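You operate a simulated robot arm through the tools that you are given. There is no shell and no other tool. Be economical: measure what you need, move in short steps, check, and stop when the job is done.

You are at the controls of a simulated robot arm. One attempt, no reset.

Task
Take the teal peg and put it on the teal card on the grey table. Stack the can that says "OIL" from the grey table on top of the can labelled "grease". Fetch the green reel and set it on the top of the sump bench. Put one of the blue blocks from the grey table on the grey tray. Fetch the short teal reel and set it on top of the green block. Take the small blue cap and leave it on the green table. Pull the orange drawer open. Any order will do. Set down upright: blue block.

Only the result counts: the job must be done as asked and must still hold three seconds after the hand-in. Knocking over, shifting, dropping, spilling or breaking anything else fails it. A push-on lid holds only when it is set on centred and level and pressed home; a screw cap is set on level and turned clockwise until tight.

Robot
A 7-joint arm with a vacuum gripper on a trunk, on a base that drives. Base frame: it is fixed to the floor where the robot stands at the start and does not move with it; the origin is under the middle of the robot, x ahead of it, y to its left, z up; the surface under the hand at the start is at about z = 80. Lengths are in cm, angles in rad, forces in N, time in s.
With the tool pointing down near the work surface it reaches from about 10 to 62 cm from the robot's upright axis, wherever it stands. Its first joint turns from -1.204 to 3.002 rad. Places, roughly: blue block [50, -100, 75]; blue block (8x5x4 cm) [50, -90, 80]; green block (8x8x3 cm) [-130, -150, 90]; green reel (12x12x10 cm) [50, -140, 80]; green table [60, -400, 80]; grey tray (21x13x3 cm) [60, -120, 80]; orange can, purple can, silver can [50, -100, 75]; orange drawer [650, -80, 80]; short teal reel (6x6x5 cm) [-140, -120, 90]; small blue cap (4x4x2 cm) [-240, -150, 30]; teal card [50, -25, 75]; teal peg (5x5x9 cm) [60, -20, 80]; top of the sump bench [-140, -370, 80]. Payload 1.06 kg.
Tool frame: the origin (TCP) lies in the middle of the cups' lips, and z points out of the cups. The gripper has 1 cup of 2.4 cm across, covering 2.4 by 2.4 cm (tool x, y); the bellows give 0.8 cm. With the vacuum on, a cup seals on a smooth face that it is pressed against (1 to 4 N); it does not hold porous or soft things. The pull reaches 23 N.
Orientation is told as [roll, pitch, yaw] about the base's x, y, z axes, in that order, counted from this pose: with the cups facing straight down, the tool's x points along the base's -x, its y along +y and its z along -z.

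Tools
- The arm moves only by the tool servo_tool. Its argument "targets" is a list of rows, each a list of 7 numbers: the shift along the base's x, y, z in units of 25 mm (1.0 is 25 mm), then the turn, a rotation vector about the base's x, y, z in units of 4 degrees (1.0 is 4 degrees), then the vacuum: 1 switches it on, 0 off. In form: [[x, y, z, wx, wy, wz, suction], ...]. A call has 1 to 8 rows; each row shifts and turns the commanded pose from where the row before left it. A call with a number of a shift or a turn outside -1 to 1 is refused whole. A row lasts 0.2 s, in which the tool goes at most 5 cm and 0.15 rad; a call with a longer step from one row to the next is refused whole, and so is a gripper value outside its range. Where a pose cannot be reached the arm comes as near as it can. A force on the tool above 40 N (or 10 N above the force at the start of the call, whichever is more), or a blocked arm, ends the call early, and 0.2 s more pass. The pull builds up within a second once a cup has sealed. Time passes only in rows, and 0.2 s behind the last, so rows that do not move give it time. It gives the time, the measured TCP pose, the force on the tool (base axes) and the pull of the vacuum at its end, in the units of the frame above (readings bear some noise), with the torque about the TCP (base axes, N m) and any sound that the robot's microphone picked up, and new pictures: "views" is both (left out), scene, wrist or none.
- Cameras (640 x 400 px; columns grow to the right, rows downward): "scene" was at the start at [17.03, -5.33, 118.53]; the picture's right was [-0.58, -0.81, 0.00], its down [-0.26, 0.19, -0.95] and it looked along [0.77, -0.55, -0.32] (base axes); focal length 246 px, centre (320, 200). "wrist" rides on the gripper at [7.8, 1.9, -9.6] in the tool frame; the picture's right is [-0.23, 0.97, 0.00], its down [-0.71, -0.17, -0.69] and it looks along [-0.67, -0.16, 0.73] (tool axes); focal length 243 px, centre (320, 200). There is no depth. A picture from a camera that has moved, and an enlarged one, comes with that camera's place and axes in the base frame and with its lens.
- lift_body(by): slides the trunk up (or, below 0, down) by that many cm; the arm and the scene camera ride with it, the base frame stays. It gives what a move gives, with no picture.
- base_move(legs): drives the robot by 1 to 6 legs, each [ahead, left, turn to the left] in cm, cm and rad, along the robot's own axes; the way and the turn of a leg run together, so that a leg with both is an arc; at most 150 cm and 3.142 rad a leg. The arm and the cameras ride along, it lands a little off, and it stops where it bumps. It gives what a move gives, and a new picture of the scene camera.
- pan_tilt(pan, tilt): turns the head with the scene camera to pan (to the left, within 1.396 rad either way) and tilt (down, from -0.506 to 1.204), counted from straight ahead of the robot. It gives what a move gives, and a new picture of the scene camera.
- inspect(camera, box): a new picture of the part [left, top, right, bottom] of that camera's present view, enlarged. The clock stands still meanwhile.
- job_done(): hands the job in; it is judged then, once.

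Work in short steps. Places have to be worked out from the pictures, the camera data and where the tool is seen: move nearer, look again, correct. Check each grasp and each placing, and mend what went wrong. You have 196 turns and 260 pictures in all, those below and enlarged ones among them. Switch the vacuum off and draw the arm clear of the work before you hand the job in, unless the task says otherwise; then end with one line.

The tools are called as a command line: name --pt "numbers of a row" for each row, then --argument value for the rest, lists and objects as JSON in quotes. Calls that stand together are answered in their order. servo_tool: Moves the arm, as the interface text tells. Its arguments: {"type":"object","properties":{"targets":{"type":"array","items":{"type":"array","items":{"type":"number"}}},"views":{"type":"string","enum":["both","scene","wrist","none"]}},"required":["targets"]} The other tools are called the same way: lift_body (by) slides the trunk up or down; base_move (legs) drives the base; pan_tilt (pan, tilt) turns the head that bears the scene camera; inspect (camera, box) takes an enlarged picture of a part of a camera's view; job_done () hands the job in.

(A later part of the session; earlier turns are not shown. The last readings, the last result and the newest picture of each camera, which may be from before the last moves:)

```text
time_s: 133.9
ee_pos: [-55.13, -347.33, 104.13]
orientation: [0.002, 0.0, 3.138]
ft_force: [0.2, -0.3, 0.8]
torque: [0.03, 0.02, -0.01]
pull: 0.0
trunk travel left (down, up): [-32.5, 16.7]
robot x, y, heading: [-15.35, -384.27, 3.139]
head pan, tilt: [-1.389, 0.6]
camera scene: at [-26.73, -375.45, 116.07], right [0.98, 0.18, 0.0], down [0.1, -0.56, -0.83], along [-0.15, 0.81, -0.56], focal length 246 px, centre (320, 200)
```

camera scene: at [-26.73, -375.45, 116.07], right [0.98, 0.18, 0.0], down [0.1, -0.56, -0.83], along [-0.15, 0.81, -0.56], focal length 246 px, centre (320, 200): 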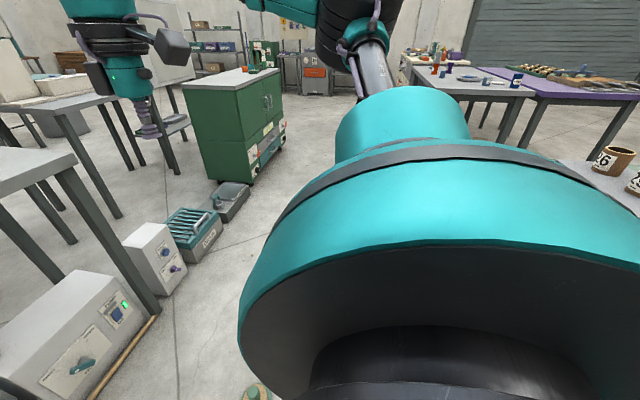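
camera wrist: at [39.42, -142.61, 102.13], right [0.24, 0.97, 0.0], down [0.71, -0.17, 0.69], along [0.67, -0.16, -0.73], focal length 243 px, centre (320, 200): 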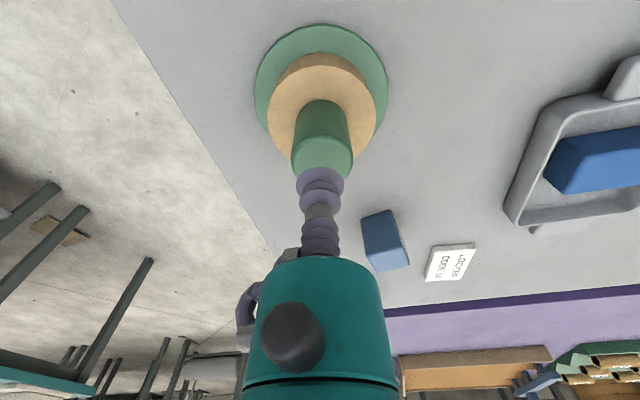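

Something green and tan stands on the floor right below the tool. I'll look with the wrist camera.

inspect --camera "wrist" --box '[0, 0, 640, 400]'

pan_tilt --pan -0.7 --tilt 1.1

```text
1.00 times, centred on (320, 200) of wrist (not enlarged: the box is as wide or as high as the picture)
camera zoom: at [-47.35, -349.17, 113.56], right [-0.24, -0.97, 0.0], down [-0.71, 0.17, 0.68], along [-0.67, 0.16, -0.73], focal length 243 px, centre (320, 200)
```

zoom: 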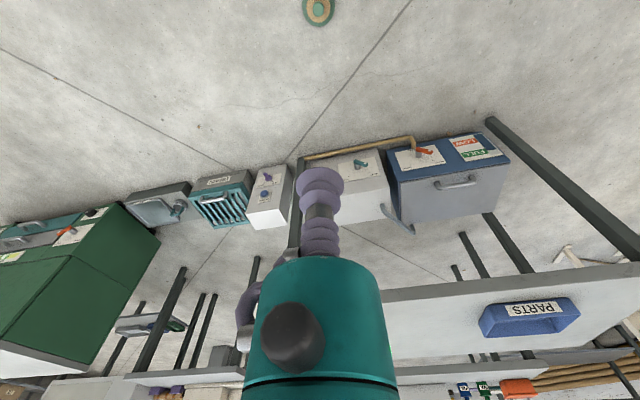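

```text
time_s: 134.9
ee_pos: [-55.24, -347.3, 104.16]
orientation: [0.003, 0.0, 3.139]
ft_force: [0.2, 0.0, -0.5]
torque: [0.04, 0.01, 0.03]
pull: 0.2
trunk travel left (down, up): [-32.5, 16.7]
robot x, y, heading: [-15.15, -384.17, 3.138]
head pan, tilt: [-0.7, 1.1]
camera scene: at [-29.97, -380.06, 112.21], right [0.65, 0.76, 0.0], down [0.68, -0.58, -0.45], along [-0.35, 0.29, -0.89], focal length 246 px, centre (320, 200)
```

scene: 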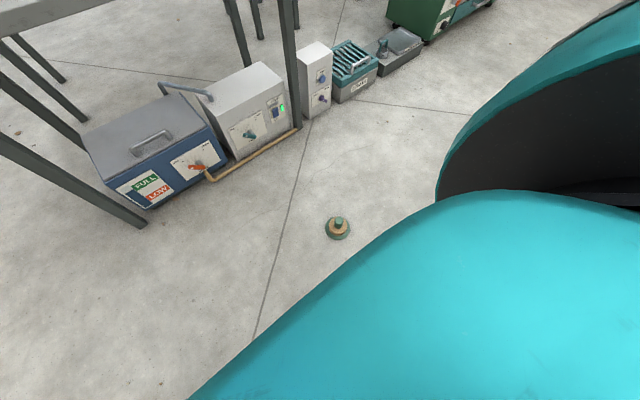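

The reel stands upright on the floor at about [-55.5, -347.1]. I'm lowering the trunk to fetch it.

lift_body --by -32

servo_tool --pt "0 0 -1 0 0 0 0" --pt "0 0 -1 0 0 0 0" --pt "0 0 -1 0 0 0 0" --pt "0 0 -1 0 0 0 0" --pt "0 0 -1 0 0 0 0" --pt "0 0 -1 0 0 0 0" --pt "0 0 -1 0 0 0 0" --pt "0 0 -1 0 0 0 0" --views "scene"

```text
time_s: 138.1
ee_pos: [-55.08, -347.24, 72.06]
orientation: [0.001, 0.0, 3.139]
ft_force: [0.4, 0.0, 0.2]
torque: [0.01, -0.01, -0.02]
pull: 0.1
trunk travel left (down, up): [-0.5, 48.7]
robot x, y, heading: [-15.42, -384.25, 3.139]
head pan, tilt: [-0.7, 1.1]
```

```text
time_s: 139.9
ee_pos: [-55.21, -347.24, 52.17]
orientation: [0.001, -0.001, 3.137]
ft_force: [-0.6, 0.2, 0.2]
torque: [0.04, -0.03, 0.0]
pull: 0.0
trunk travel left (down, up): [-0.5, 48.7]
robot x, y, heading: [-15.51, -384.11, 3.14]
head pan, tilt: [-0.7, 1.1]
camera scene: at [-39.19, -380.03, 79.58], right [0.65, 0.76, 0.0], down [0.68, -0.58, -0.45], along [-0.35, 0.29, -0.89], focal length 246 px, centre (320, 200)
```

scene: 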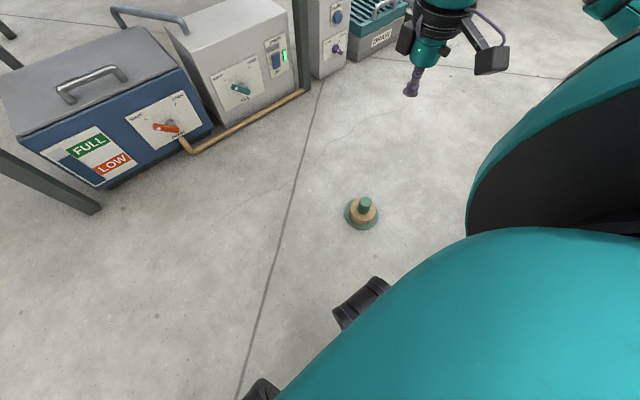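

The arm goes down fine. The reel is at about [-56.1, -346.7]; I'm continuing down.

servo_tool --pt "-0.1 0.05 -1 0 0 0 0" --pt "-0.1 0.05 -1 0 0 0 0" --pt "-0.1 0.05 -1 0 0 0 0" --pt "-0.05 0.05 -1 0 0 0 0" --pt "0 0 -1 0 0 0 0" --pt "0 0 -1 0 0 0 0" --pt "0 0 -1 0 0 0 0" --pt "0 0 -1 0 0 0 0" --views "none"

servo_tool --pt "0 0 -1 0 0 0 0" --pt "0 0 -1 0 0 0 0" --pt "0 0 -1 0 0 0 0" --pt "0 0 -1 0 0 0 0" --pt "0 0 -0.5 0 0 0 0" --views "both"

```text
time_s: 141.7
ee_pos: [-56.0, -346.95, 32.01]
orientation: [0.001, 0.0, 3.141]
ft_force: [-1.0, 0.3, 0.2]
torque: [-0.02, 0.0, 0.03]
pull: 0.2
trunk travel left (down, up): [-0.5, 48.7]
robot x, y, heading: [-15.53, -384.39, 3.139]
head pan, tilt: [-0.7, 1.1]
```

```text
time_s: 142.9
ee_pos: [-55.96, -346.7, 20.79]
orientation: [0.001, 0.0, 3.14]
ft_force: [0.4, 0.1, -0.7]
torque: [0.0, 0.04, 0.04]
pull: 0.1
trunk travel left (down, up): [-0.5, 48.7]
robot x, y, heading: [-15.42, -384.07, 3.139]
head pan, tilt: [-0.7, 1.1]
camera scene: at [-39.19, -380.03, 79.58], right [0.65, 0.76, 0.0], down [0.68, -0.58, -0.45], along [-0.35, 0.29, -0.89], focal length 246 px, centre (320, 200)
camera wrist: at [-48.22, -348.68, 30.28], right [-0.24, -0.97, 0.0], down [-0.71, 0.17, 0.69], along [-0.67, 0.16, -0.73], focal length 243 px, centre (320, 200)
```

scene: 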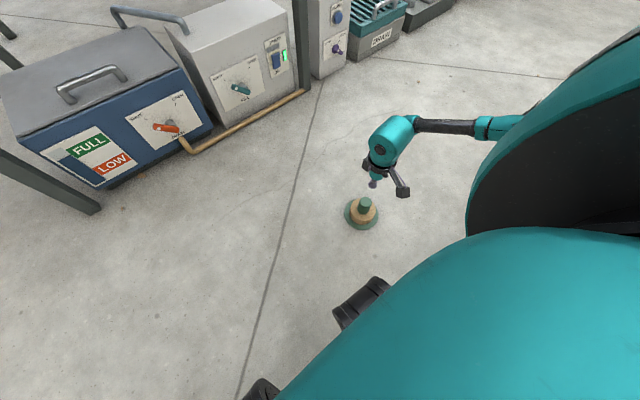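
wrist: 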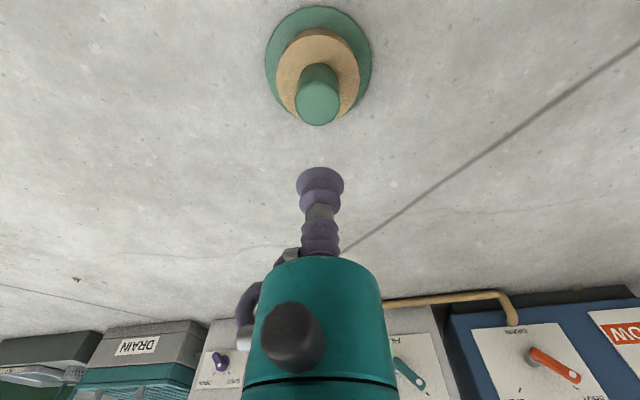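

The reel is directly under the cup. I'm descending close.

servo_tool --pt "0 0.08 -1 0 0 0 0" --pt "0 0 -1 0 0 0 0" --pt "0 0 -1 0 0 0 0" --views "wrist"

```text
time_s: 143.7
ee_pos: [-56.18, -346.51, 14.59]
orientation: [0.0, -0.005, 3.136]
ft_force: [-0.4, 0.0, 0.8]
torque: [0.01, -0.04, 0.04]
pull: 0.1
out of reach, approached as far as the arm can: row 3
trunk travel left (down, up): [-0.5, 48.7]
robot x, y, heading: [-15.3, -384.13, 3.138]
head pan, tilt: [-0.7, 1.1]
camera wrist: at [-48.33, -348.47, 24.06], right [-0.24, -0.97, 0.0], down [-0.7, 0.18, 0.69], along [-0.67, 0.16, -0.73], focal length 243 px, centre (320, 200)
```

wrist: 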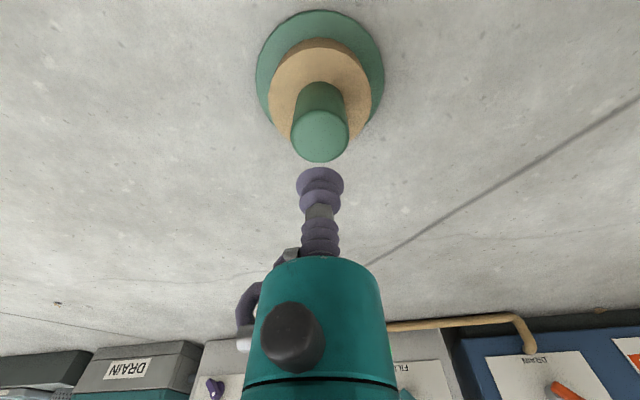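

That's out of reach below z≈14.6 here. I'll raise slightly, drive 12 cm closer and pull the arm in.

servo_tool --pt "0 0 1 0 0 0 0" --pt "0 0 0.5 0 0 0 0" --views "none"

base_move --legs '[[12, 0, 0]]'

servo_tool --pt "0.9 0 0 0 0 0 0" --pt "0.9 0 0 0 0 0 0" --pt "0.9 0 0 0 0 0 0" --pt "0.9 0 0 0 0 0 0" --pt "0.9 0 0 0 0 0 0" --pt "0.3 0 -0.6 0 0 0 0" --pt "0 0 -1 0 0 0 0" --views "wrist"

```text
time_s: 144.3
ee_pos: [-56.1, -346.56, 18.36]
orientation: [0.001, -0.001, 3.138]
ft_force: [0.3, -0.2, -0.8]
torque: [0.0, 0.0, 0.01]
pull: 0.2
trunk travel left (down, up): [-0.5, 48.7]
robot x, y, heading: [-15.24, -384.43, 3.137]
head pan, tilt: [-0.7, 1.1]
```

```text
time_s: 145.5
ee_pos: [-68.14, -346.53, 18.23]
orientation: [0.001, -0.001, 3.141]
ft_force: [0.0, 0.6, 0.3]
torque: [0.04, -0.01, 0.02]
pull: 0.1
trunk travel left (down, up): [-0.5, 48.7]
robot x, y, heading: [-27.41, -384.08, 3.136]
head pan, tilt: [-0.7, 1.1]
camera scene: at [-51.16, -380.02, 79.58], right [0.65, 0.76, 0.0], down [0.68, -0.58, -0.45], along [-0.35, 0.29, -0.89], focal length 246 px, centre (320, 200)
```

scene: 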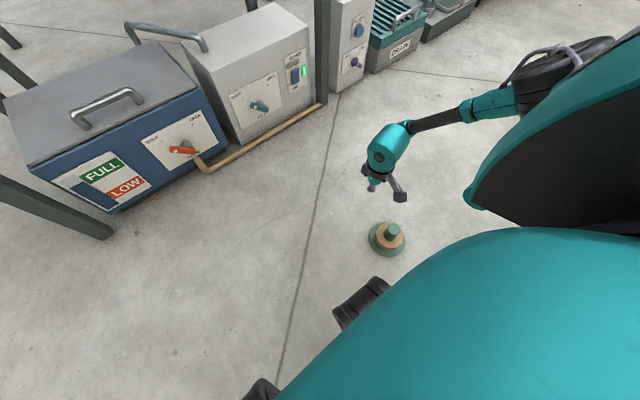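

```text
time_s: 147.1
ee_pos: [-56.04, -346.44, 14.33]
orientation: [0.0, -0.001, 3.14]
ft_force: [0.1, 0.0, 0.4]
torque: [-0.01, 0.02, -0.01]
pull: 0.0
trunk travel left (down, up): [-0.5, 48.7]
robot x, y, heading: [-27.32, -384.12, 3.138]
head pan, tilt: [-0.7, 1.1]
camera wrist: at [-48.23, -348.5, 23.75], right [-0.24, -0.97, 0.0], down [-0.71, 0.17, 0.69], along [-0.67, 0.16, -0.73], focal length 243 px, centre (320, 200)
```

wrist: 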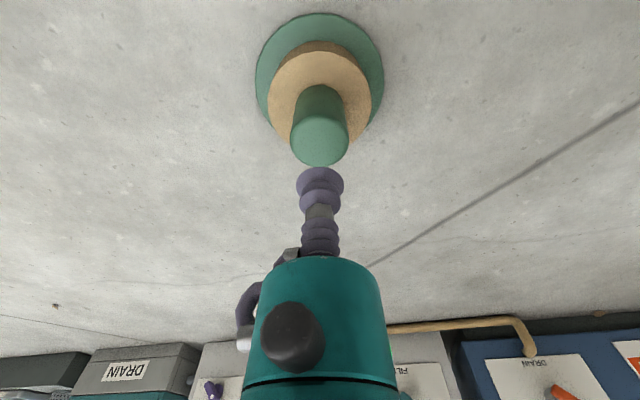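

Reachable now. I'm descending with the vacuum on.

servo_tool --pt "0 -0.06 -0.7 0 0 0 1" --pt "0 0 -0.5 0 0 0 1" --pt "0 0 -0.2 0 0 0 1" --pt "0 0 -0.15 0 0 0 1" --pt "0 0 -0.1 0 0 0 1" --pt "0 0 -0.1 0 0 0 1" --pt "0 0 0 0 0 0 1" --pt "0 0 0 0 0 0 1" --views "none"

```text
time_s: 148.9
ee_pos: [-55.98, -346.61, 9.97]
orientation: [0.004, 0.0, 3.138]
ft_force: [-0.3, 0.3, -0.3]
torque: [-0.01, -0.02, 0.02]
pull: 23.2
trunk travel left (down, up): [-0.5, 48.7]
robot x, y, heading: [-27.45, -384.5, 3.14]
head pan, tilt: [-0.7, 1.1]
```

Sealed. I'm lifting with the arm, then the trunk.

servo_tool --pt "0 0 0.4 0 0 0 1" --pt "0 0 0.7 0 0 0 1" --pt "0 0 0.7 0 0 0 1" --pt "0 0 0.7 0 0 0 1" --pt "0 0 0.7 0 0 0 1" --pt "0 0 0.7 0 0 0 1" --pt "0 0 0.7 0 0 0 1" --pt "0 0 0.7 0 0 0 1" --views "none"

lift_body --by 32

servo_tool --pt "0 0 0.7 0 0 0 1" --pt "0 0 0.7 0 0 0 1" --pt "0 0 0.7 0 0 0 1" --pt "0 0 0.7 0 0 0 1" --pt "0 0 0.7 0 0 0 1" --pt "0 0 0.7 0 0 0 1" --pt "0 0 0.7 0 0 0 1" --pt "0 0 0.7 0 0 0 1" --views "none"

servo_tool --pt "0 0 0.8 0 0 0 1" --pt "0 0 0.8 0 0 0 1" --pt "0 0 0.8 0 0 0 1" --pt "0 0 0.8 0 0 0 1" --pt "0 0 0.8 0 0 0 1" --pt "0 0 0.8 0 0 0 1" --pt "0 0 0.8 0 0 0 1" --pt "0 0 0.8 0 0 0 1" --views "none"

```text
time_s: 150.7
ee_pos: [-56.12, -346.78, 23.11]
orientation: [0.002, 0.001, 3.139]
ft_force: [-0.6, 0.5, -2.2]
torque: [-0.04, -0.02, 0.02]
pull: 23.2
trunk travel left (down, up): [-0.5, 48.7]
robot x, y, heading: [-27.29, -384.45, 3.135]
head pan, tilt: [-0.7, 1.1]
```

```text
time_s: 153.9
ee_pos: [-56.05, -346.54, 55.16]
orientation: [0.001, 0.002, 3.14]
ft_force: [-0.3, 0.1, -1.9]
torque: [-0.02, -0.04, -0.02]
pull: 23.6
trunk travel left (down, up): [-32.5, 16.7]
robot x, y, heading: [-27.05, -384.13, 3.134]
head pan, tilt: [-0.7, 1.1]
```

```text
time_s: 155.7
ee_pos: [-56.1, -346.67, 69.2]
orientation: [0.001, 0.002, 3.142]
ft_force: [-0.5, 0.6, -3.1]
torque: [0.01, -0.01, 0.03]
pull: 23.0
trunk travel left (down, up): [-32.5, 16.7]
robot x, y, heading: [-27.42, -384.59, 3.139]
head pan, tilt: [-0.7, 1.1]
```

```text
time_s: 157.5
ee_pos: [-56.07, -346.77, 85.16]
orientation: [0.001, 0.002, 3.141]
ft_force: [-0.9, -1.0, -2.6]
torque: [-0.01, -0.08, -0.02]
pull: 22.7
trunk travel left (down, up): [-32.5, 16.7]
robot x, y, heading: [-27.57, -384.27, 3.138]
head pan, tilt: [-0.7, 1.1]
```

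I'm raising to carry height and extending. The bench edge is at x≈-122, with free space at about [-137, -362] between the mug and the PARTS box; a floor pipe at x≈-118 limits how close I drive.

servo_tool --pt "-0.6 0 0.9 0 0 0 1" --pt "-0.6 0 0.9 0 0 0 1" --pt "-0.6 0 0.9 0 0 0 1" --pt "-0.6 0 0.9 0 0 0 1" --pt "-0.6 0 0.9 0 0 0 1" --pt "-0.6 0 0.9 0 0 0 1" --pt "-0.6 0 0.9 0 0 0 1" --views "none"

base_move --legs '[[0, 15, 0], [35, 0, 0]]'

pan_tilt --pan -0.4 --tilt 0.6

```text
time_s: 159.1
ee_pos: [-66.61, -346.69, 101.06]
orientation: [0.002, -0.001, 3.141]
ft_force: [-0.9, -0.5, -2.5]
torque: [0.01, -0.01, -0.02]
pull: 22.8
trunk travel left (down, up): [-32.5, 16.7]
robot x, y, heading: [-27.34, -384.39, 3.136]
head pan, tilt: [-0.7, 1.1]
```

```text
time_s: 162.9
ee_pos: [-101.26, -361.4, 101.0]
orientation: [0.002, -0.001, 3.138]
ft_force: [-0.6, -0.6, -3.4]
torque: [0.0, 0.0, -0.02]
pull: 22.9
trunk travel left (down, up): [-32.5, 16.7]
robot x, y, heading: [-61.73, -399.46, 3.138]
head pan, tilt: [-0.7, 1.1]
camera scene: at [-76.56, -394.87, 112.2], right [0.65, 0.76, 0.0], down [0.68, -0.58, -0.45], along [-0.35, 0.29, -0.89], focal length 246 px, centre (320, 200)
```

scene: 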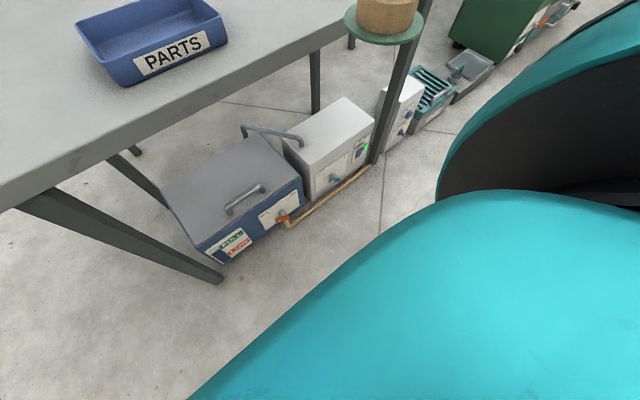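

```text
time_s: 163.8
ee_pos: [-101.1, -361.55, 100.98]
orientation: [0.001, 0.0, 3.139]
ft_force: [-0.3, -0.2, -2.0]
torque: [0.01, -0.02, 0.02]
pull: 22.8
trunk travel left (down, up): [-32.5, 16.7]
robot x, y, heading: [-62.24, -398.97, 3.141]
head pan, tilt: [-0.4, 0.6]
camera scene: at [-79.84, -395.48, 116.06], right [0.39, 0.92, 0.0], down [0.52, -0.22, -0.82], along [-0.76, 0.32, -0.57], focal length 246 px, centre (320, 200)
```

scene: 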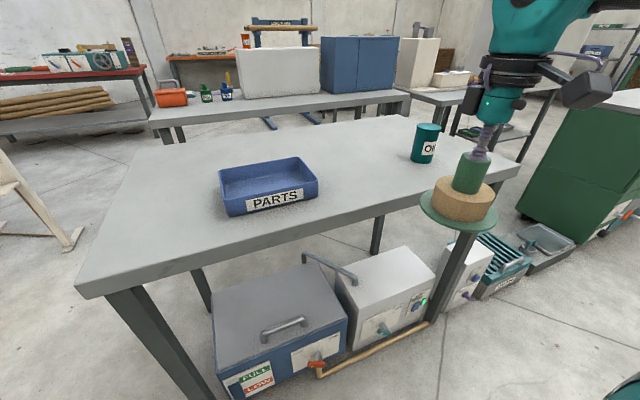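

The gap between the PARTS box (end y≈-372) and the mug (y≈-336) is centred near y=-354. I'm driving ahead 28 cm, then reaching to [-136, -355].

base_move --legs '[[28, -6, 0]]'

servo_tool --pt "-0.7 0 0 0 0 0 1" --pt "-0.7 0 0 0 0 0 1" --pt "-0.7 0 0 0 0 0 1" --pt "-0.7 0 -0.4 0 0 0 1" --views "both"

```text
time_s: 165.8
ee_pos: [-129.25, -355.5, 100.92]
orientation: [0.0, -0.001, 3.139]
ft_force: [0.4, 0.3, -2.3]
torque: [0.0, 0.01, 0.01]
pull: 22.8
trunk travel left (down, up): [-32.5, 16.7]
robot x, y, heading: [-90.06, -393.16, 3.135]
head pan, tilt: [-0.4, 0.6]
camera scene: at [-108.02, -389.44, 116.06], right [0.39, 0.92, 0.0], down [0.52, -0.22, -0.82], along [-0.76, 0.32, -0.57], focal length 246 px, centre (320, 200)
```

scene: 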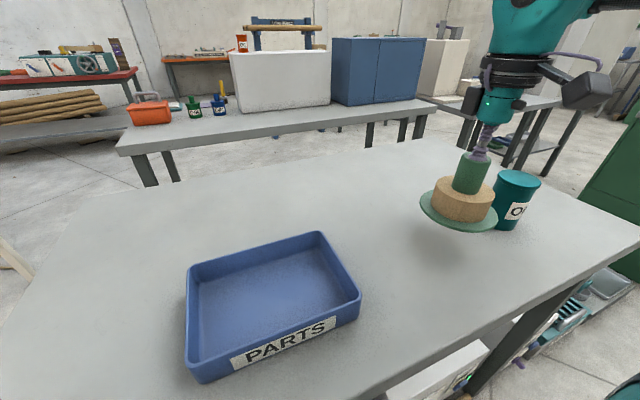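

```text
time_s: 166.8
ee_pos: [-136.25, -355.59, 100.01]
orientation: [0.002, 0.0, 3.139]
ft_force: [-0.4, -0.6, -2.3]
torque: [0.01, 0.0, 0.0]
pull: 23.2
trunk travel left (down, up): [-32.5, 16.7]
robot x, y, heading: [-90.0, -393.19, 3.139]
head pan, tilt: [-0.4, 0.6]
camera scene: at [-108.01, -389.44, 116.06], right [0.39, 0.92, 0.0], down [0.52, -0.22, -0.82], along [-0.76, 0.32, -0.57], focal length 246 px, centre (320, 200)
camera wrist: at [-128.51, -357.44, 109.4], right [-0.24, -0.97, 0.0], down [-0.71, 0.17, 0.68], along [-0.67, 0.16, -0.73], focal length 243 px, centre (320, 200)
```

scene: 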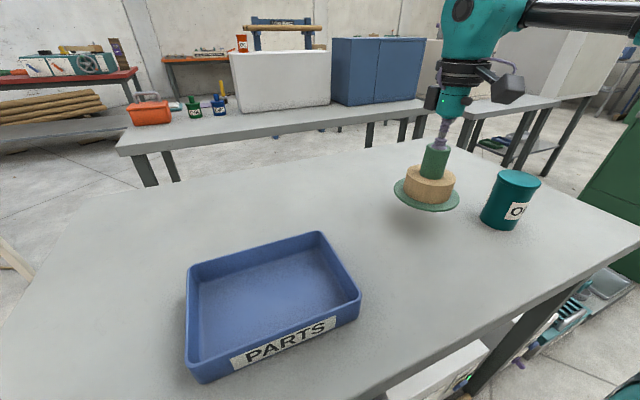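
wrist: 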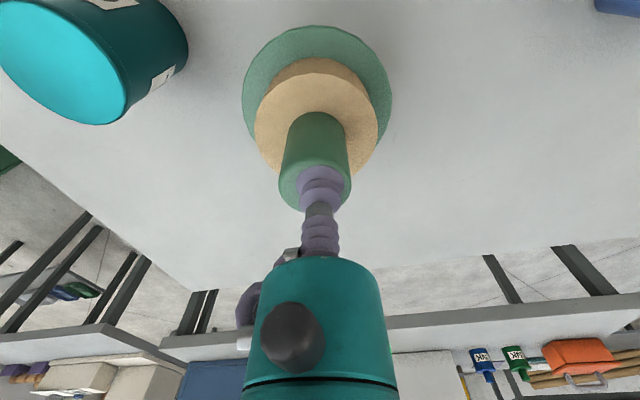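

Clear of both. I'm lowering the reel.

servo_tool --pt "0 0 -0.9 0 0 0 1" --pt "0 0 -0.9 0 0 0 1" --pt "0 0 -0.9 0 0 0 1" --pt "0 0 -0.6 0 0 0 1" --pt "0 0 -0.2 0 0 0 1" --pt "0 0 -0.1 0 0 0 1" --pt "0 0 -0.1 0 0 0 1" --pt "0 0 -0.1 0 0 0 1" --views "scene"

```text
time_s: 167.7
ee_pos: [-136.32, -355.51, 93.98]
orientation: [0.002, -0.018, 3.141]
ft_force: [3.2, 2.9, 13.9]
torque: [-0.02, -0.03, 0.05]
pull: 22.7
trunk travel left (down, up): [-32.5, 16.7]
robot x, y, heading: [-89.99, -393.04, 3.138]
head pan, tilt: [-0.4, 0.6]
stopped in row 4: the force on the tool passed its limit at 54 N (the readings are from after the stop); the commanded pose is now the measured one
camera scene: at [-107.84, -389.48, 116.1], right [0.39, 0.92, 0.0], down [0.52, -0.22, -0.83], along [-0.76, 0.32, -0.56], focal length 246 px, centre (320, 200)
```

scene: 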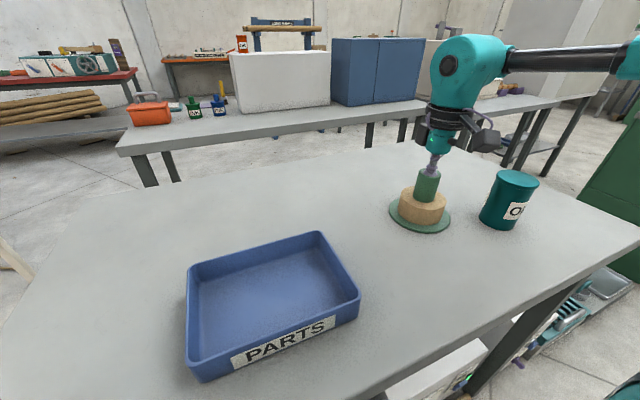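

The bench top is at z≈84 and the reel rests on it. I'm easing, releasing and withdrawing.

servo_tool --pt "0 0 0.06 0 0 0 1" --pt "0 0 0 0 0 0 0" --pt "0 0 0 0 0 0 0" --pt "0 0 0 0 0 0 0" --pt "0 0 0 0 0 0 0" --pt "0 0 0.3 0 0 0 0" --pt "0 0 0.9 0 0 0 0" --pt "0 0 0.9 0 0 0 0" --views "scene"

```text
time_s: 169.5
ee_pos: [-136.45, -355.49, 99.15]
orientation: [0.001, -0.012, 3.139]
ft_force: [0.2, 0.3, -0.1]
torque: [-0.03, 0.01, 0.0]
pull: 0.1
trunk travel left (down, up): [-32.5, 16.7]
robot x, y, heading: [-89.83, -392.55, 3.136]
head pan, tilt: [-0.4, 0.6]
camera scene: at [-107.97, -389.44, 116.07], right [0.39, 0.92, 0.0], down [0.52, -0.22, -0.83], along [-0.76, 0.32, -0.56], focal length 246 px, centre (320, 200)
```

scene: 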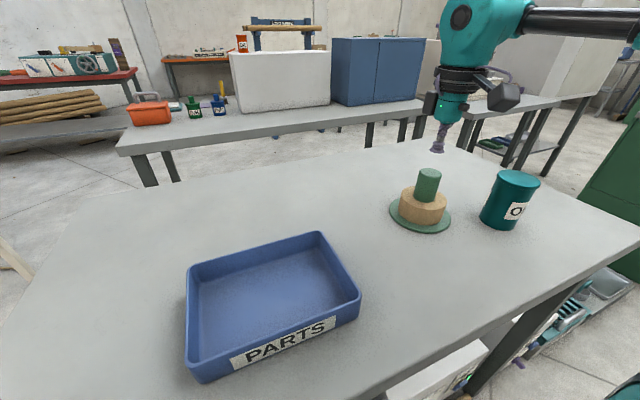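

The reel stands on the sump bench. I'm backing away and driving along +y toward the green cabinet at about [-135, -135].

base_move --legs '[[-60, 0, 0], [0, -110, 0], [0, -60, 0]]'

pan_tilt --pan -0.4 --tilt 0.35

```text
time_s: 187.7
ee_pos: [-76.22, -186.05, 99.12]
orientation: [0.0, -0.014, 3.139]
ft_force: [0.3, 0.0, -0.1]
torque: [0.0, 0.02, 0.0]
pull: 0.0
trunk travel left (down, up): [-32.5, 16.7]
robot x, y, heading: [-29.87, -223.55, 3.137]
head pan, tilt: [-0.4, 0.6]
camera scene: at [-47.7, -219.98, 116.07], right [0.39, 0.92, 0.0], down [0.52, -0.22, -0.83], along [-0.76, 0.32, -0.56], focal length 246 px, centre (320, 200)
```

scene: 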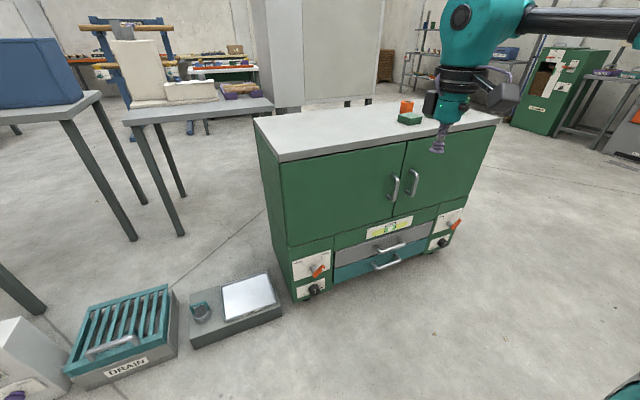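

```text
time_s: 188.5
ee_pos: [-76.19, -186.11, 99.05]
orientation: [0.0, -0.014, 3.14]
ft_force: [0.2, 0.8, 0.2]
torque: [0.01, 0.02, -0.01]
pull: 0.0
trunk travel left (down, up): [-32.5, 16.7]
robot x, y, heading: [-29.47, -223.75, 3.14]
head pan, tilt: [-0.4, 0.351]
camera scene: at [-48.14, -219.8, 118.34], right [0.39, 0.92, 0.0], down [0.32, -0.13, -0.94], along [-0.86, 0.37, -0.34], focal length 246 px, centre (320, 200)
```

scene: 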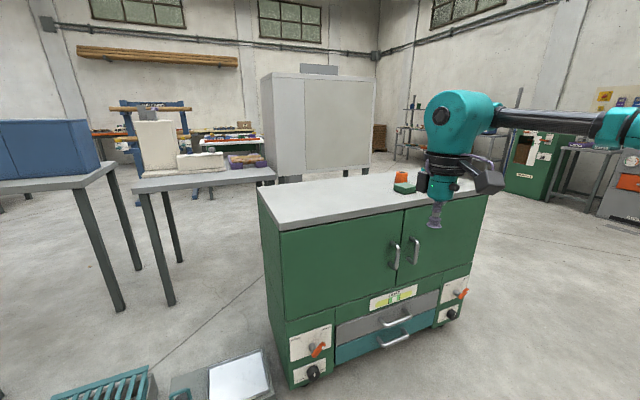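

The cabinet's front face is at x≈-103 (y -207…-126) and its top at z≈90. I'm raising the trunk and moving closer to see the items on top.

lift_body --by 12

base_move --legs '[[0, -42, 0], [25, 0, 0]]'

pan_tilt --pan -0.45 --tilt 0.5

inspect --camera "wrist" --box '[0, 0, 640, 400]'

```text
time_s: 190.0
ee_pos: [-76.39, -186.06, 110.95]
orientation: [0.001, -0.012, 3.137]
ft_force: [0.7, 0.3, 0.1]
torque: [-0.01, 0.0, -0.03]
pull: 0.0
trunk travel left (down, up): [-44.5, 4.7]
robot x, y, heading: [-29.92, -223.38, 3.14]
head pan, tilt: [-0.4, 0.351]
```

```text
time_s: 195.7
ee_pos: [-101.2, -143.65, 111.0]
orientation: [0.002, -0.012, 3.14]
ft_force: [-0.3, -0.1, -0.1]
torque: [-0.03, -0.03, 0.02]
pull: 0.0
trunk travel left (down, up): [-44.5, 4.7]
robot x, y, heading: [-55.17, -181.4, 3.139]
head pan, tilt: [-0.4, 0.351]
camera scene: at [-68.35, -177.4, 131.54], right [0.39, 0.92, 0.0], down [0.32, -0.13, -0.94], along [-0.86, 0.37, -0.34], focal length 246 px, centre (320, 200)
```

scene: 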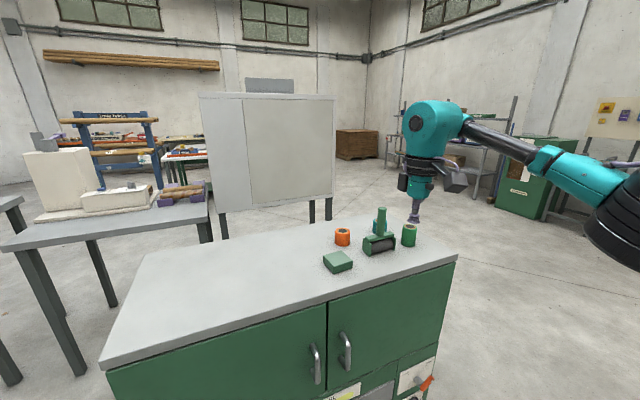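

```text
time_s: 196.4
ee_pos: [-101.16, -143.62, 111.13]
orientation: [0.002, -0.013, 3.141]
ft_force: [-0.3, -0.4, 0.2]
torque: [0.02, -0.01, 0.02]
pull: 0.0
trunk travel left (down, up): [-44.5, 4.7]
robot x, y, heading: [-54.45, -180.67, 3.134]
head pan, tilt: [-0.45, 0.499]
camera scene: at [-67.9, -177.07, 130.18], right [0.44, 0.9, 0.0], down [0.43, -0.21, -0.88], along [-0.79, 0.38, -0.48], focal length 246 px, centre (320, 200)
```

scene: 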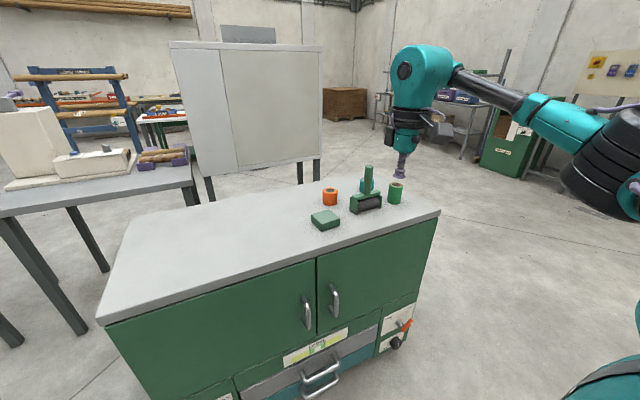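

```text
1.00 times, centred on (320, 200) of wrist (not enlarged: the box is as wide or as high as the picture)
camera zoom: at [-93.24, -145.6, 120.48], right [-0.24, -0.97, 0.01], down [-0.7, 0.17, 0.69], along [-0.68, 0.16, -0.72], focal length 243 px, centre (320, 200)
```

zoom: 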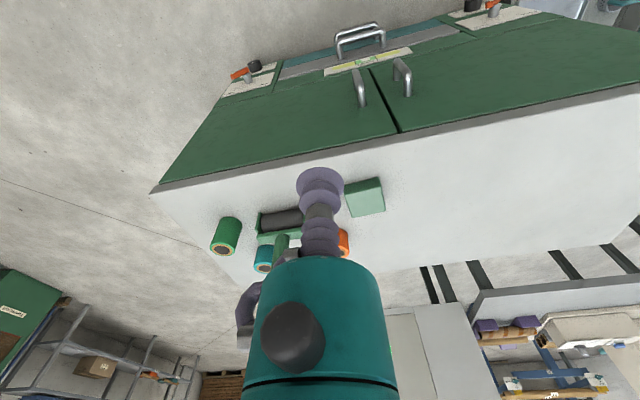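

Let me zoom on the items on the cabinet top.

inspect --camera "scene" --box '[295, 155, 425, 240]'

```text
4.71 times, centred on (360, 198) of scene
camera zoom: at [-67.9, -177.07, 130.18], right [0.44, 0.9, 0.0], down [0.43, -0.21, -0.88], along [-0.79, 0.38, -0.48], focal length 1159 px, centre (132, 212)
```

zoom: 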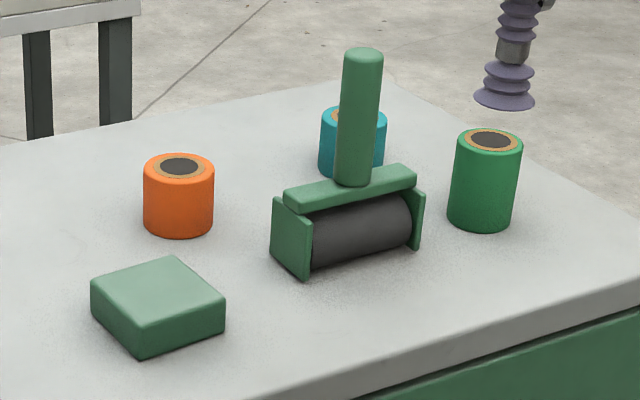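

The teal reel is at about [-132, -127.3], behind a roller tool whose handle stands to z≈105 near [-122, -135]. The green block is at about [-119.7, -150]. I'm driving to [-80, -164] and yawing the tool so the wrist camera stays clear of the handle.

base_move --legs '[[0, -17, 0], [25, 0, 0]]'

servo_tool --pt "0 0 0 0 0 1 0" --pt "0 0 0 0 0 1 0" --pt "0 0 0 0 0 1 0" --pt "0 0 0 0 0 1 0" --pt "0 0 0 0 0 1 0" --pt "0 0 0 0 0 1 0" --pt "0 0 0 0 0 1 0" --pt "0 0 0 0 0 1 0" --views "both"

```text
time_s: 199.9
ee_pos: [-126.19, -126.75, 111.04]
orientation: [0.002, -0.015, -3.14]
ft_force: [0.3, -0.8, -0.8]
torque: [0.01, -0.02, -0.02]
pull: 0.0
trunk travel left (down, up): [-44.5, 4.7]
robot x, y, heading: [-79.11, -163.9, -3.139]
head pan, tilt: [-0.45, 0.499]
camera scene: at [-92.68, -160.06, 130.17], right [0.43, 0.9, 0.0], down [0.43, -0.21, -0.88], along [-0.79, 0.38, -0.48], focal length 246 px, centre (320, 200)
```

scene: 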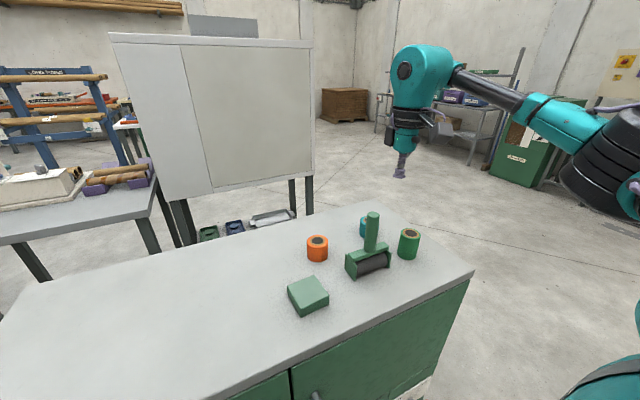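

```text
time_s: 201.7
ee_pos: [-124.15, -127.15, 109.96]
orientation: [0.004, -0.012, -3.085]
ft_force: [1.9, -0.2, 0.6]
torque: [0.01, 0.03, -0.01]
pull: 0.0
out of reach, approached as far as the arm can: row 1, 2, 3, 4, 5, 6, 7, 8
trunk travel left (down, up): [-44.5, 4.7]
robot x, y, heading: [-79.48, -164.23, -3.14]
head pan, tilt: [-0.45, 0.499]
camera scene: at [-92.58, -160.03, 130.18], right [0.43, 0.9, 0.0], down [0.43, -0.21, -0.88], along [-0.79, 0.38, -0.48], focal length 246 px, centre (320, 200)
camera wrist: at [-116.08, -128.53, 119.22], right [-0.18, -0.98, 0.01], down [-0.71, 0.13, 0.69], along [-0.68, 0.12, -0.72], focal length 243 px, centre (320, 200)
```

scene: 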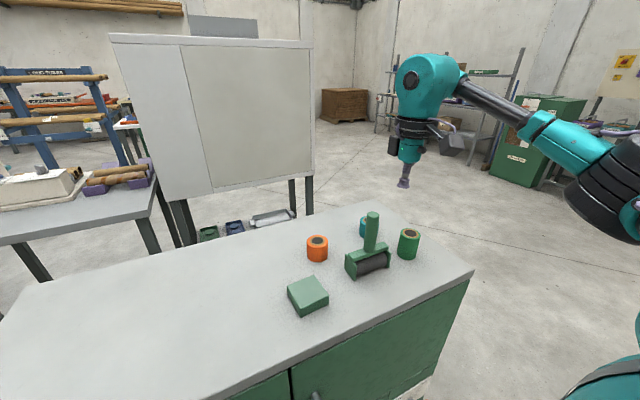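
wrist: 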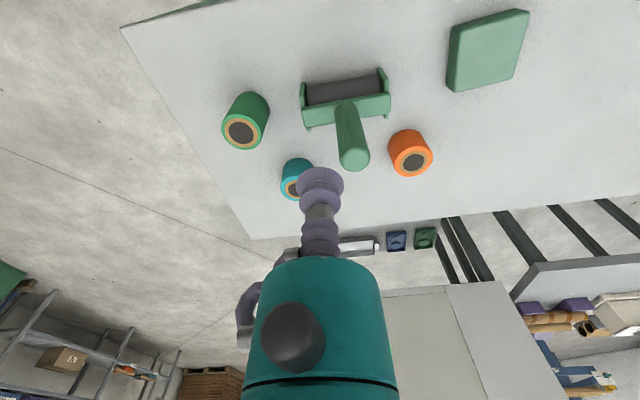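

Triangulating both views puts the cabinet top at z≈85. That gives the teal reel at [-140.5, -121.4] (top ≈90), the handle at [-129, -129.4] (top ≈101) and the block at [-126.4, -146.4] (top ≈88). I'm shifting right, lowering the trunk by 7 and closing in.

base_move --legs '[[0, -13, 0], [5, 0, 0]]'

lift_body --by -7

servo_tool --pt "-0.4 -0.3 0 0 0 0.5 0" --pt "-0.4 -0.3 0 0 0 0.5 0" --pt "-0.4 -0.3 0 0 0 0.5 0" --pt "-0.4 -0.3 0 0 0 0.5 0" --pt "-0.4 -0.3 0 0 0 0.5 0" --pt "-0.4 -0.3 0 0 0 0 0" --views "both"

```text
time_s: 204.0
ee_pos: [-129.17, -114.17, 109.83]
orientation: [0.003, -0.012, -3.087]
ft_force: [-0.2, 0.4, -0.8]
torque: [0.0, 0.01, -0.03]
pull: 0.0
trunk travel left (down, up): [-44.5, 4.7]
robot x, y, heading: [-84.63, -151.2, -3.143]
head pan, tilt: [-0.45, 0.499]
camera scene: at [-97.71, -147.05, 130.16], right [0.44, 0.9, 0.0], down [0.43, -0.21, -0.88], along [-0.79, 0.38, -0.48], focal length 246 px, centre (320, 200)
```

scene: 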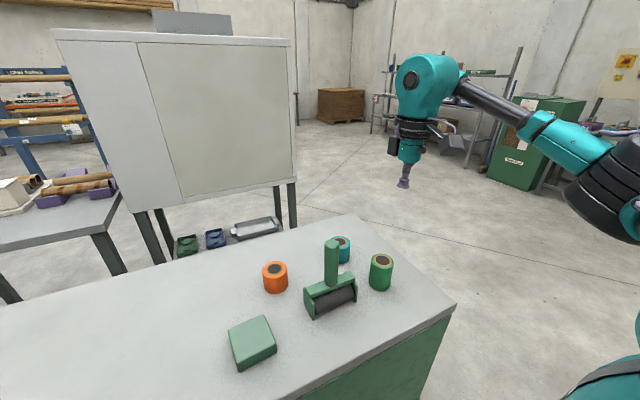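

```text
time_s: 205.1
ee_pos: [-129.19, -114.16, 102.94]
orientation: [0.003, -0.014, -3.086]
ft_force: [0.0, 0.2, -0.4]
torque: [-0.01, -0.02, 0.0]
pull: 0.1
trunk travel left (down, up): [-37.5, 11.7]
robot x, y, heading: [-84.24, -150.81, -3.138]
head pan, tilt: [-0.45, 0.499]
```

```text
time_s: 206.5
ee_pos: [-131.97, -118.26, 104.3]
orientation: [0.005, -0.013, -2.967]
ft_force: [0.5, -0.3, -0.8]
torque: [-0.01, 0.0, 0.0]
pull: 0.0
out of reach, approached as far as the arm can: row 2, 3, 4, 5
trunk travel left (down, up): [-37.5, 11.7]
robot x, y, heading: [-84.56, -151.77, -3.138]
head pan, tilt: [-0.45, 0.499]
camera scene: at [-101.12, -147.07, 122.1], right [0.44, 0.9, 0.0], down [0.43, -0.21, -0.88], along [-0.79, 0.38, -0.48], focal length 246 px, centre (320, 200)
camera wrist: at [-123.79, -118.83, 113.67], right [-0.06, -1.0, 0.01], down [-0.72, 0.05, 0.69], along [-0.69, 0.04, -0.72], focal length 243 px, centre (320, 200)
```

scene: 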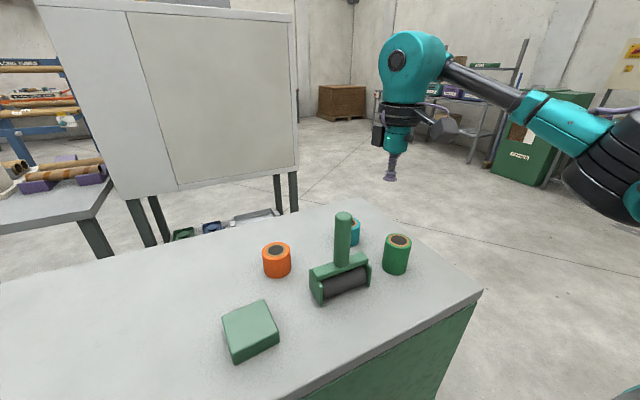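
wrist: 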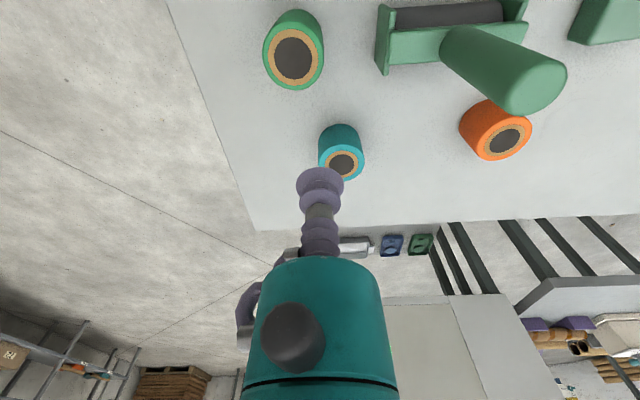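

The teal reel is confirmed at about [-140.6, -120.6]. I'll look at its top closely to see whether the core is hollow.

inspect --camera "wrist" --box '[250, 0, 380, 190]'

inspect --camera "scene" --box '[250, 205, 420, 310]'

```text
2.11 times, centred on (315, 95) of wrist
camera zoom: at [-123.79, -118.83, 113.67], right [-0.06, -1.0, 0.01], down [-0.72, 0.05, 0.69], along [-0.69, 0.04, -0.72], focal length 511 px, centre (330, 421)
```

zoom: 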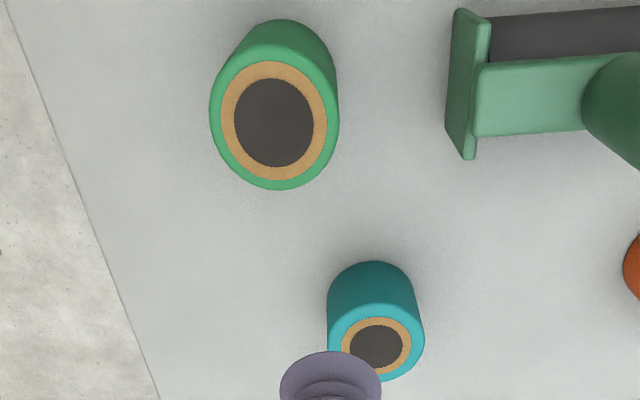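

```text
3.76 times, centred on (335, 258) of scene
camera zoom: at [-101.12, -147.07, 122.1], right [0.44, 0.9, 0.0], down [0.43, -0.21, -0.88], along [-0.79, 0.38, -0.48], focal length 927 px, centre (264, -16)
```

zoom: 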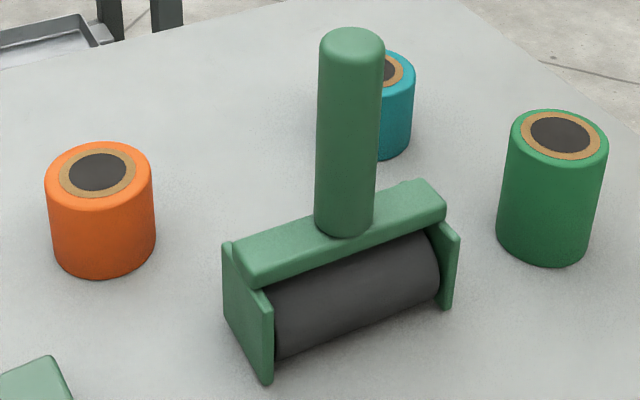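

The core looks like a flush flat disc. I'm moving outward over the teal reel while descending, keeping above the small green reel at [-129, -116].

servo_tool --pt "-0.5 -0.15 -0.5 0 0 0 0" --pt "-0.6 -0.15 -0.5 0 0 0 0" --pt "-0.6 -0.15 -0.5 0 0 0 0" --pt "-0.6 -0.15 -0.5 0 0 0 0" --pt "-0.6 -0.15 -0.5 0 0 0 0" --pt "-0.5 -0.15 -0.5 0 0 0 0" --views "both"

```text
time_s: 207.9
ee_pos: [-132.58, -118.55, 103.61]
orientation: [0.003, -0.015, -2.969]
ft_force: [0.5, 0.4, -0.1]
torque: [-0.03, 0.01, -0.03]
pull: 0.1
out of reach, approached as far as the arm can: row 1, 2, 3, 4, 5, 6
trunk travel left (down, up): [-37.5, 11.7]
robot x, y, heading: [-84.38, -150.82, -3.146]
head pan, tilt: [-0.45, 0.499]
camera scene: at [-101.11, -147.05, 122.1], right [0.44, 0.9, 0.0], down [0.43, -0.21, -0.88], along [-0.79, 0.38, -0.48], focal length 246 px, centre (320, 200)
camera wrist: at [-124.36, -119.06, 113.03], right [-0.06, -1.0, 0.01], down [-0.72, 0.05, 0.69], along [-0.69, 0.04, -0.72], focal length 243 px, centre (320, 200)
```

scene: 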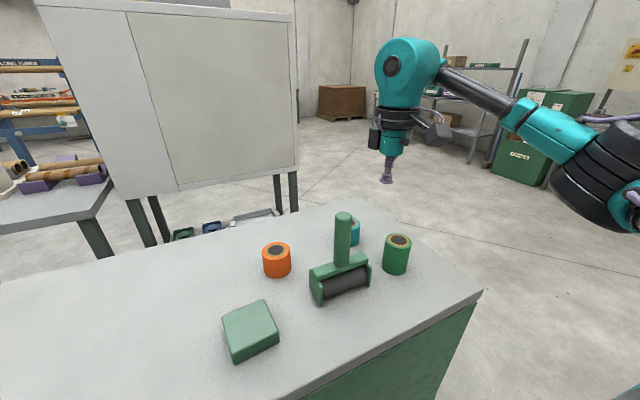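
wrist: 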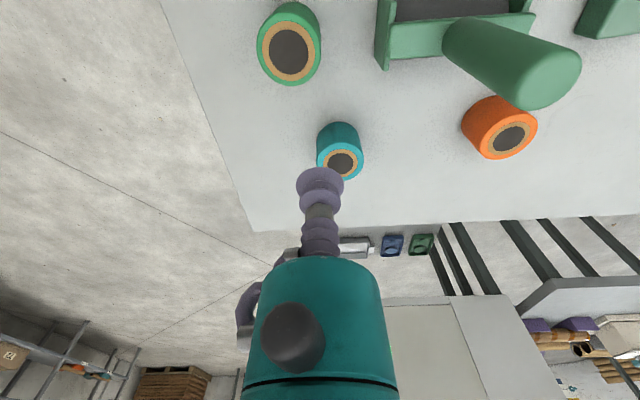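

It's limited here at this height. Lowering the trunk 6 cm also moves the shoulder forward, so I'll do that and try again.

lift_body --by -6

servo_tool --pt "-0.6 -0.1 0 0 0 0 0" --pt "-0.6 -0.1 0 0 0 0 0" --pt "-0.6 -0.1 0 0 0 0 0" --pt "-0.6 -0.2 0 0 0 0 0" --pt "-0.6 -0.2 0 0 0 0 0" --views "wrist"

```text
time_s: 208.9
ee_pos: [-132.49, -118.67, 97.72]
orientation: [0.006, -0.014, -2.967]
ft_force: [-0.7, 0.3, 0.4]
torque: [-0.02, -0.03, -0.01]
pull: 0.1
trunk travel left (down, up): [-31.5, 17.7]
robot x, y, heading: [-84.92, -150.99, -3.139]
head pan, tilt: [-0.45, 0.499]
```

```text
time_s: 210.1
ee_pos: [-134.6, -119.08, 97.3]
orientation: [0.003, -0.012, -2.968]
ft_force: [0.1, 0.0, -1.0]
torque: [-0.03, -0.04, 0.02]
pull: 0.0
out of reach, approached as far as the arm can: row 2, 3, 4, 5
trunk travel left (down, up): [-31.5, 17.7]
robot x, y, heading: [-84.4, -151.25, -3.142]
head pan, tilt: [-0.45, 0.499]
camera wrist: at [-126.34, -119.7, 106.62], right [-0.06, -1.0, 0.01], down [-0.72, 0.05, 0.69], along [-0.69, 0.04, -0.72], focal length 243 px, centre (320, 200)
```

wrist: 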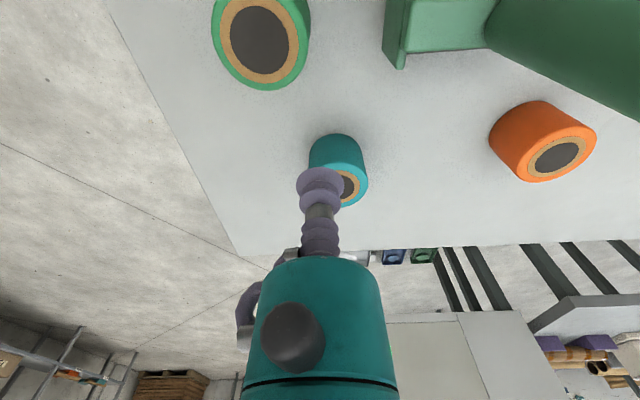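

The tool yaw may be costing reach. I'll undo it and try extending again.

servo_tool --pt "0 0 0 0 0 -0.9 0" --pt "0 0 0 0 0 -0.9 0" --pt "0 0 0 0 0 -0.7 0" --pt "-0.6 0 0 0 0 0 0" --pt "-0.6 0 0 0 0 0 0" --pt "-0.6 0 0 0 0 0 0" --views "wrist"

```text
time_s: 211.5
ee_pos: [-139.13, -119.19, 97.4]
orientation: [0.003, -0.015, -3.144]
ft_force: [0.5, 0.2, 1.1]
torque: [-0.03, 0.01, 0.0]
pull: 0.0
trunk travel left (down, up): [-31.5, 17.7]
robot x, y, heading: [-84.41, -151.16, -3.14]
head pan, tilt: [-0.45, 0.499]
camera wrist: at [-131.07, -121.03, 106.64], right [-0.23, -0.97, 0.01], down [-0.7, 0.17, 0.69], along [-0.68, 0.16, -0.72], focal length 243 px, centre (320, 200)
```

wrist: 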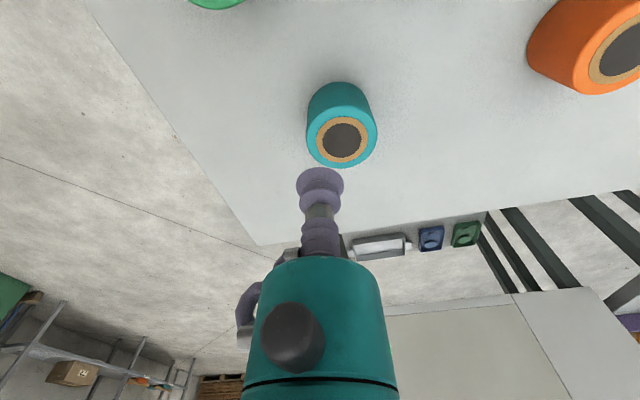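

Yaw was the culprit. The reel top centre is at about [-140.9, -120.5]; I'm moving over it and down.

servo_tool --pt "-0.35 -0.25 -0.5 0 0 0 0" --pt "-0.3 -0.25 -0.5 0 0 0 0" --pt "0 0 -0.7 0 0 0 0" --views "both"

```text
time_s: 212.3
ee_pos: [-140.69, -120.41, 93.09]
orientation: [0.004, -0.014, -3.14]
ft_force: [0.5, 0.0, 0.8]
torque: [-0.02, 0.01, 0.01]
pull: 0.0
trunk travel left (down, up): [-31.5, 17.7]
robot x, y, heading: [-84.6, -150.7, -3.14]
head pan, tilt: [-0.45, 0.499]
camera scene: at [-102.6, -147.05, 116.0], right [0.44, 0.9, 0.0], down [0.43, -0.21, -0.88], along [-0.79, 0.38, -0.48], focal length 246 px, centre (320, 200)
camera wrist: at [-132.68, -122.27, 102.4], right [-0.23, -0.97, 0.01], down [-0.7, 0.17, 0.69], along [-0.68, 0.16, -0.72], focal length 243 px, centre (320, 200)
```

scene: 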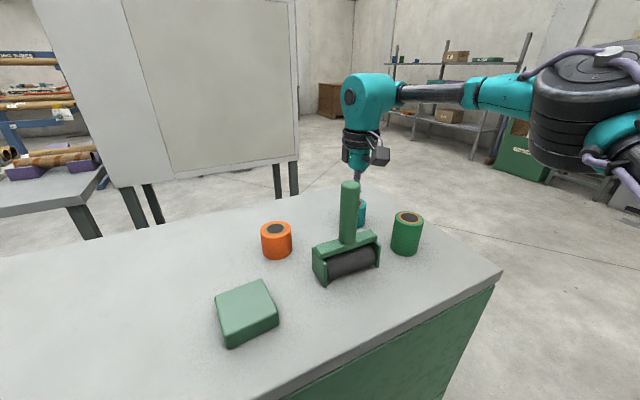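
wrist: 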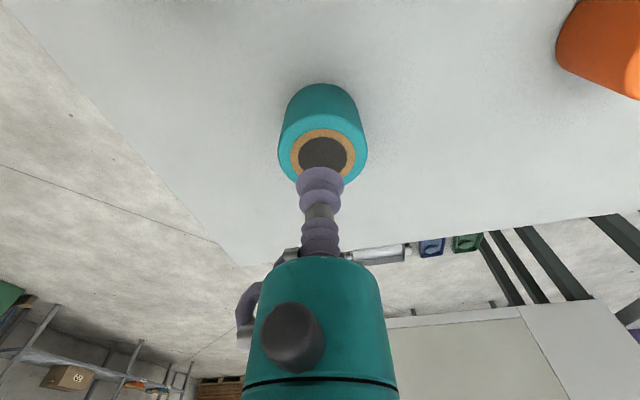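

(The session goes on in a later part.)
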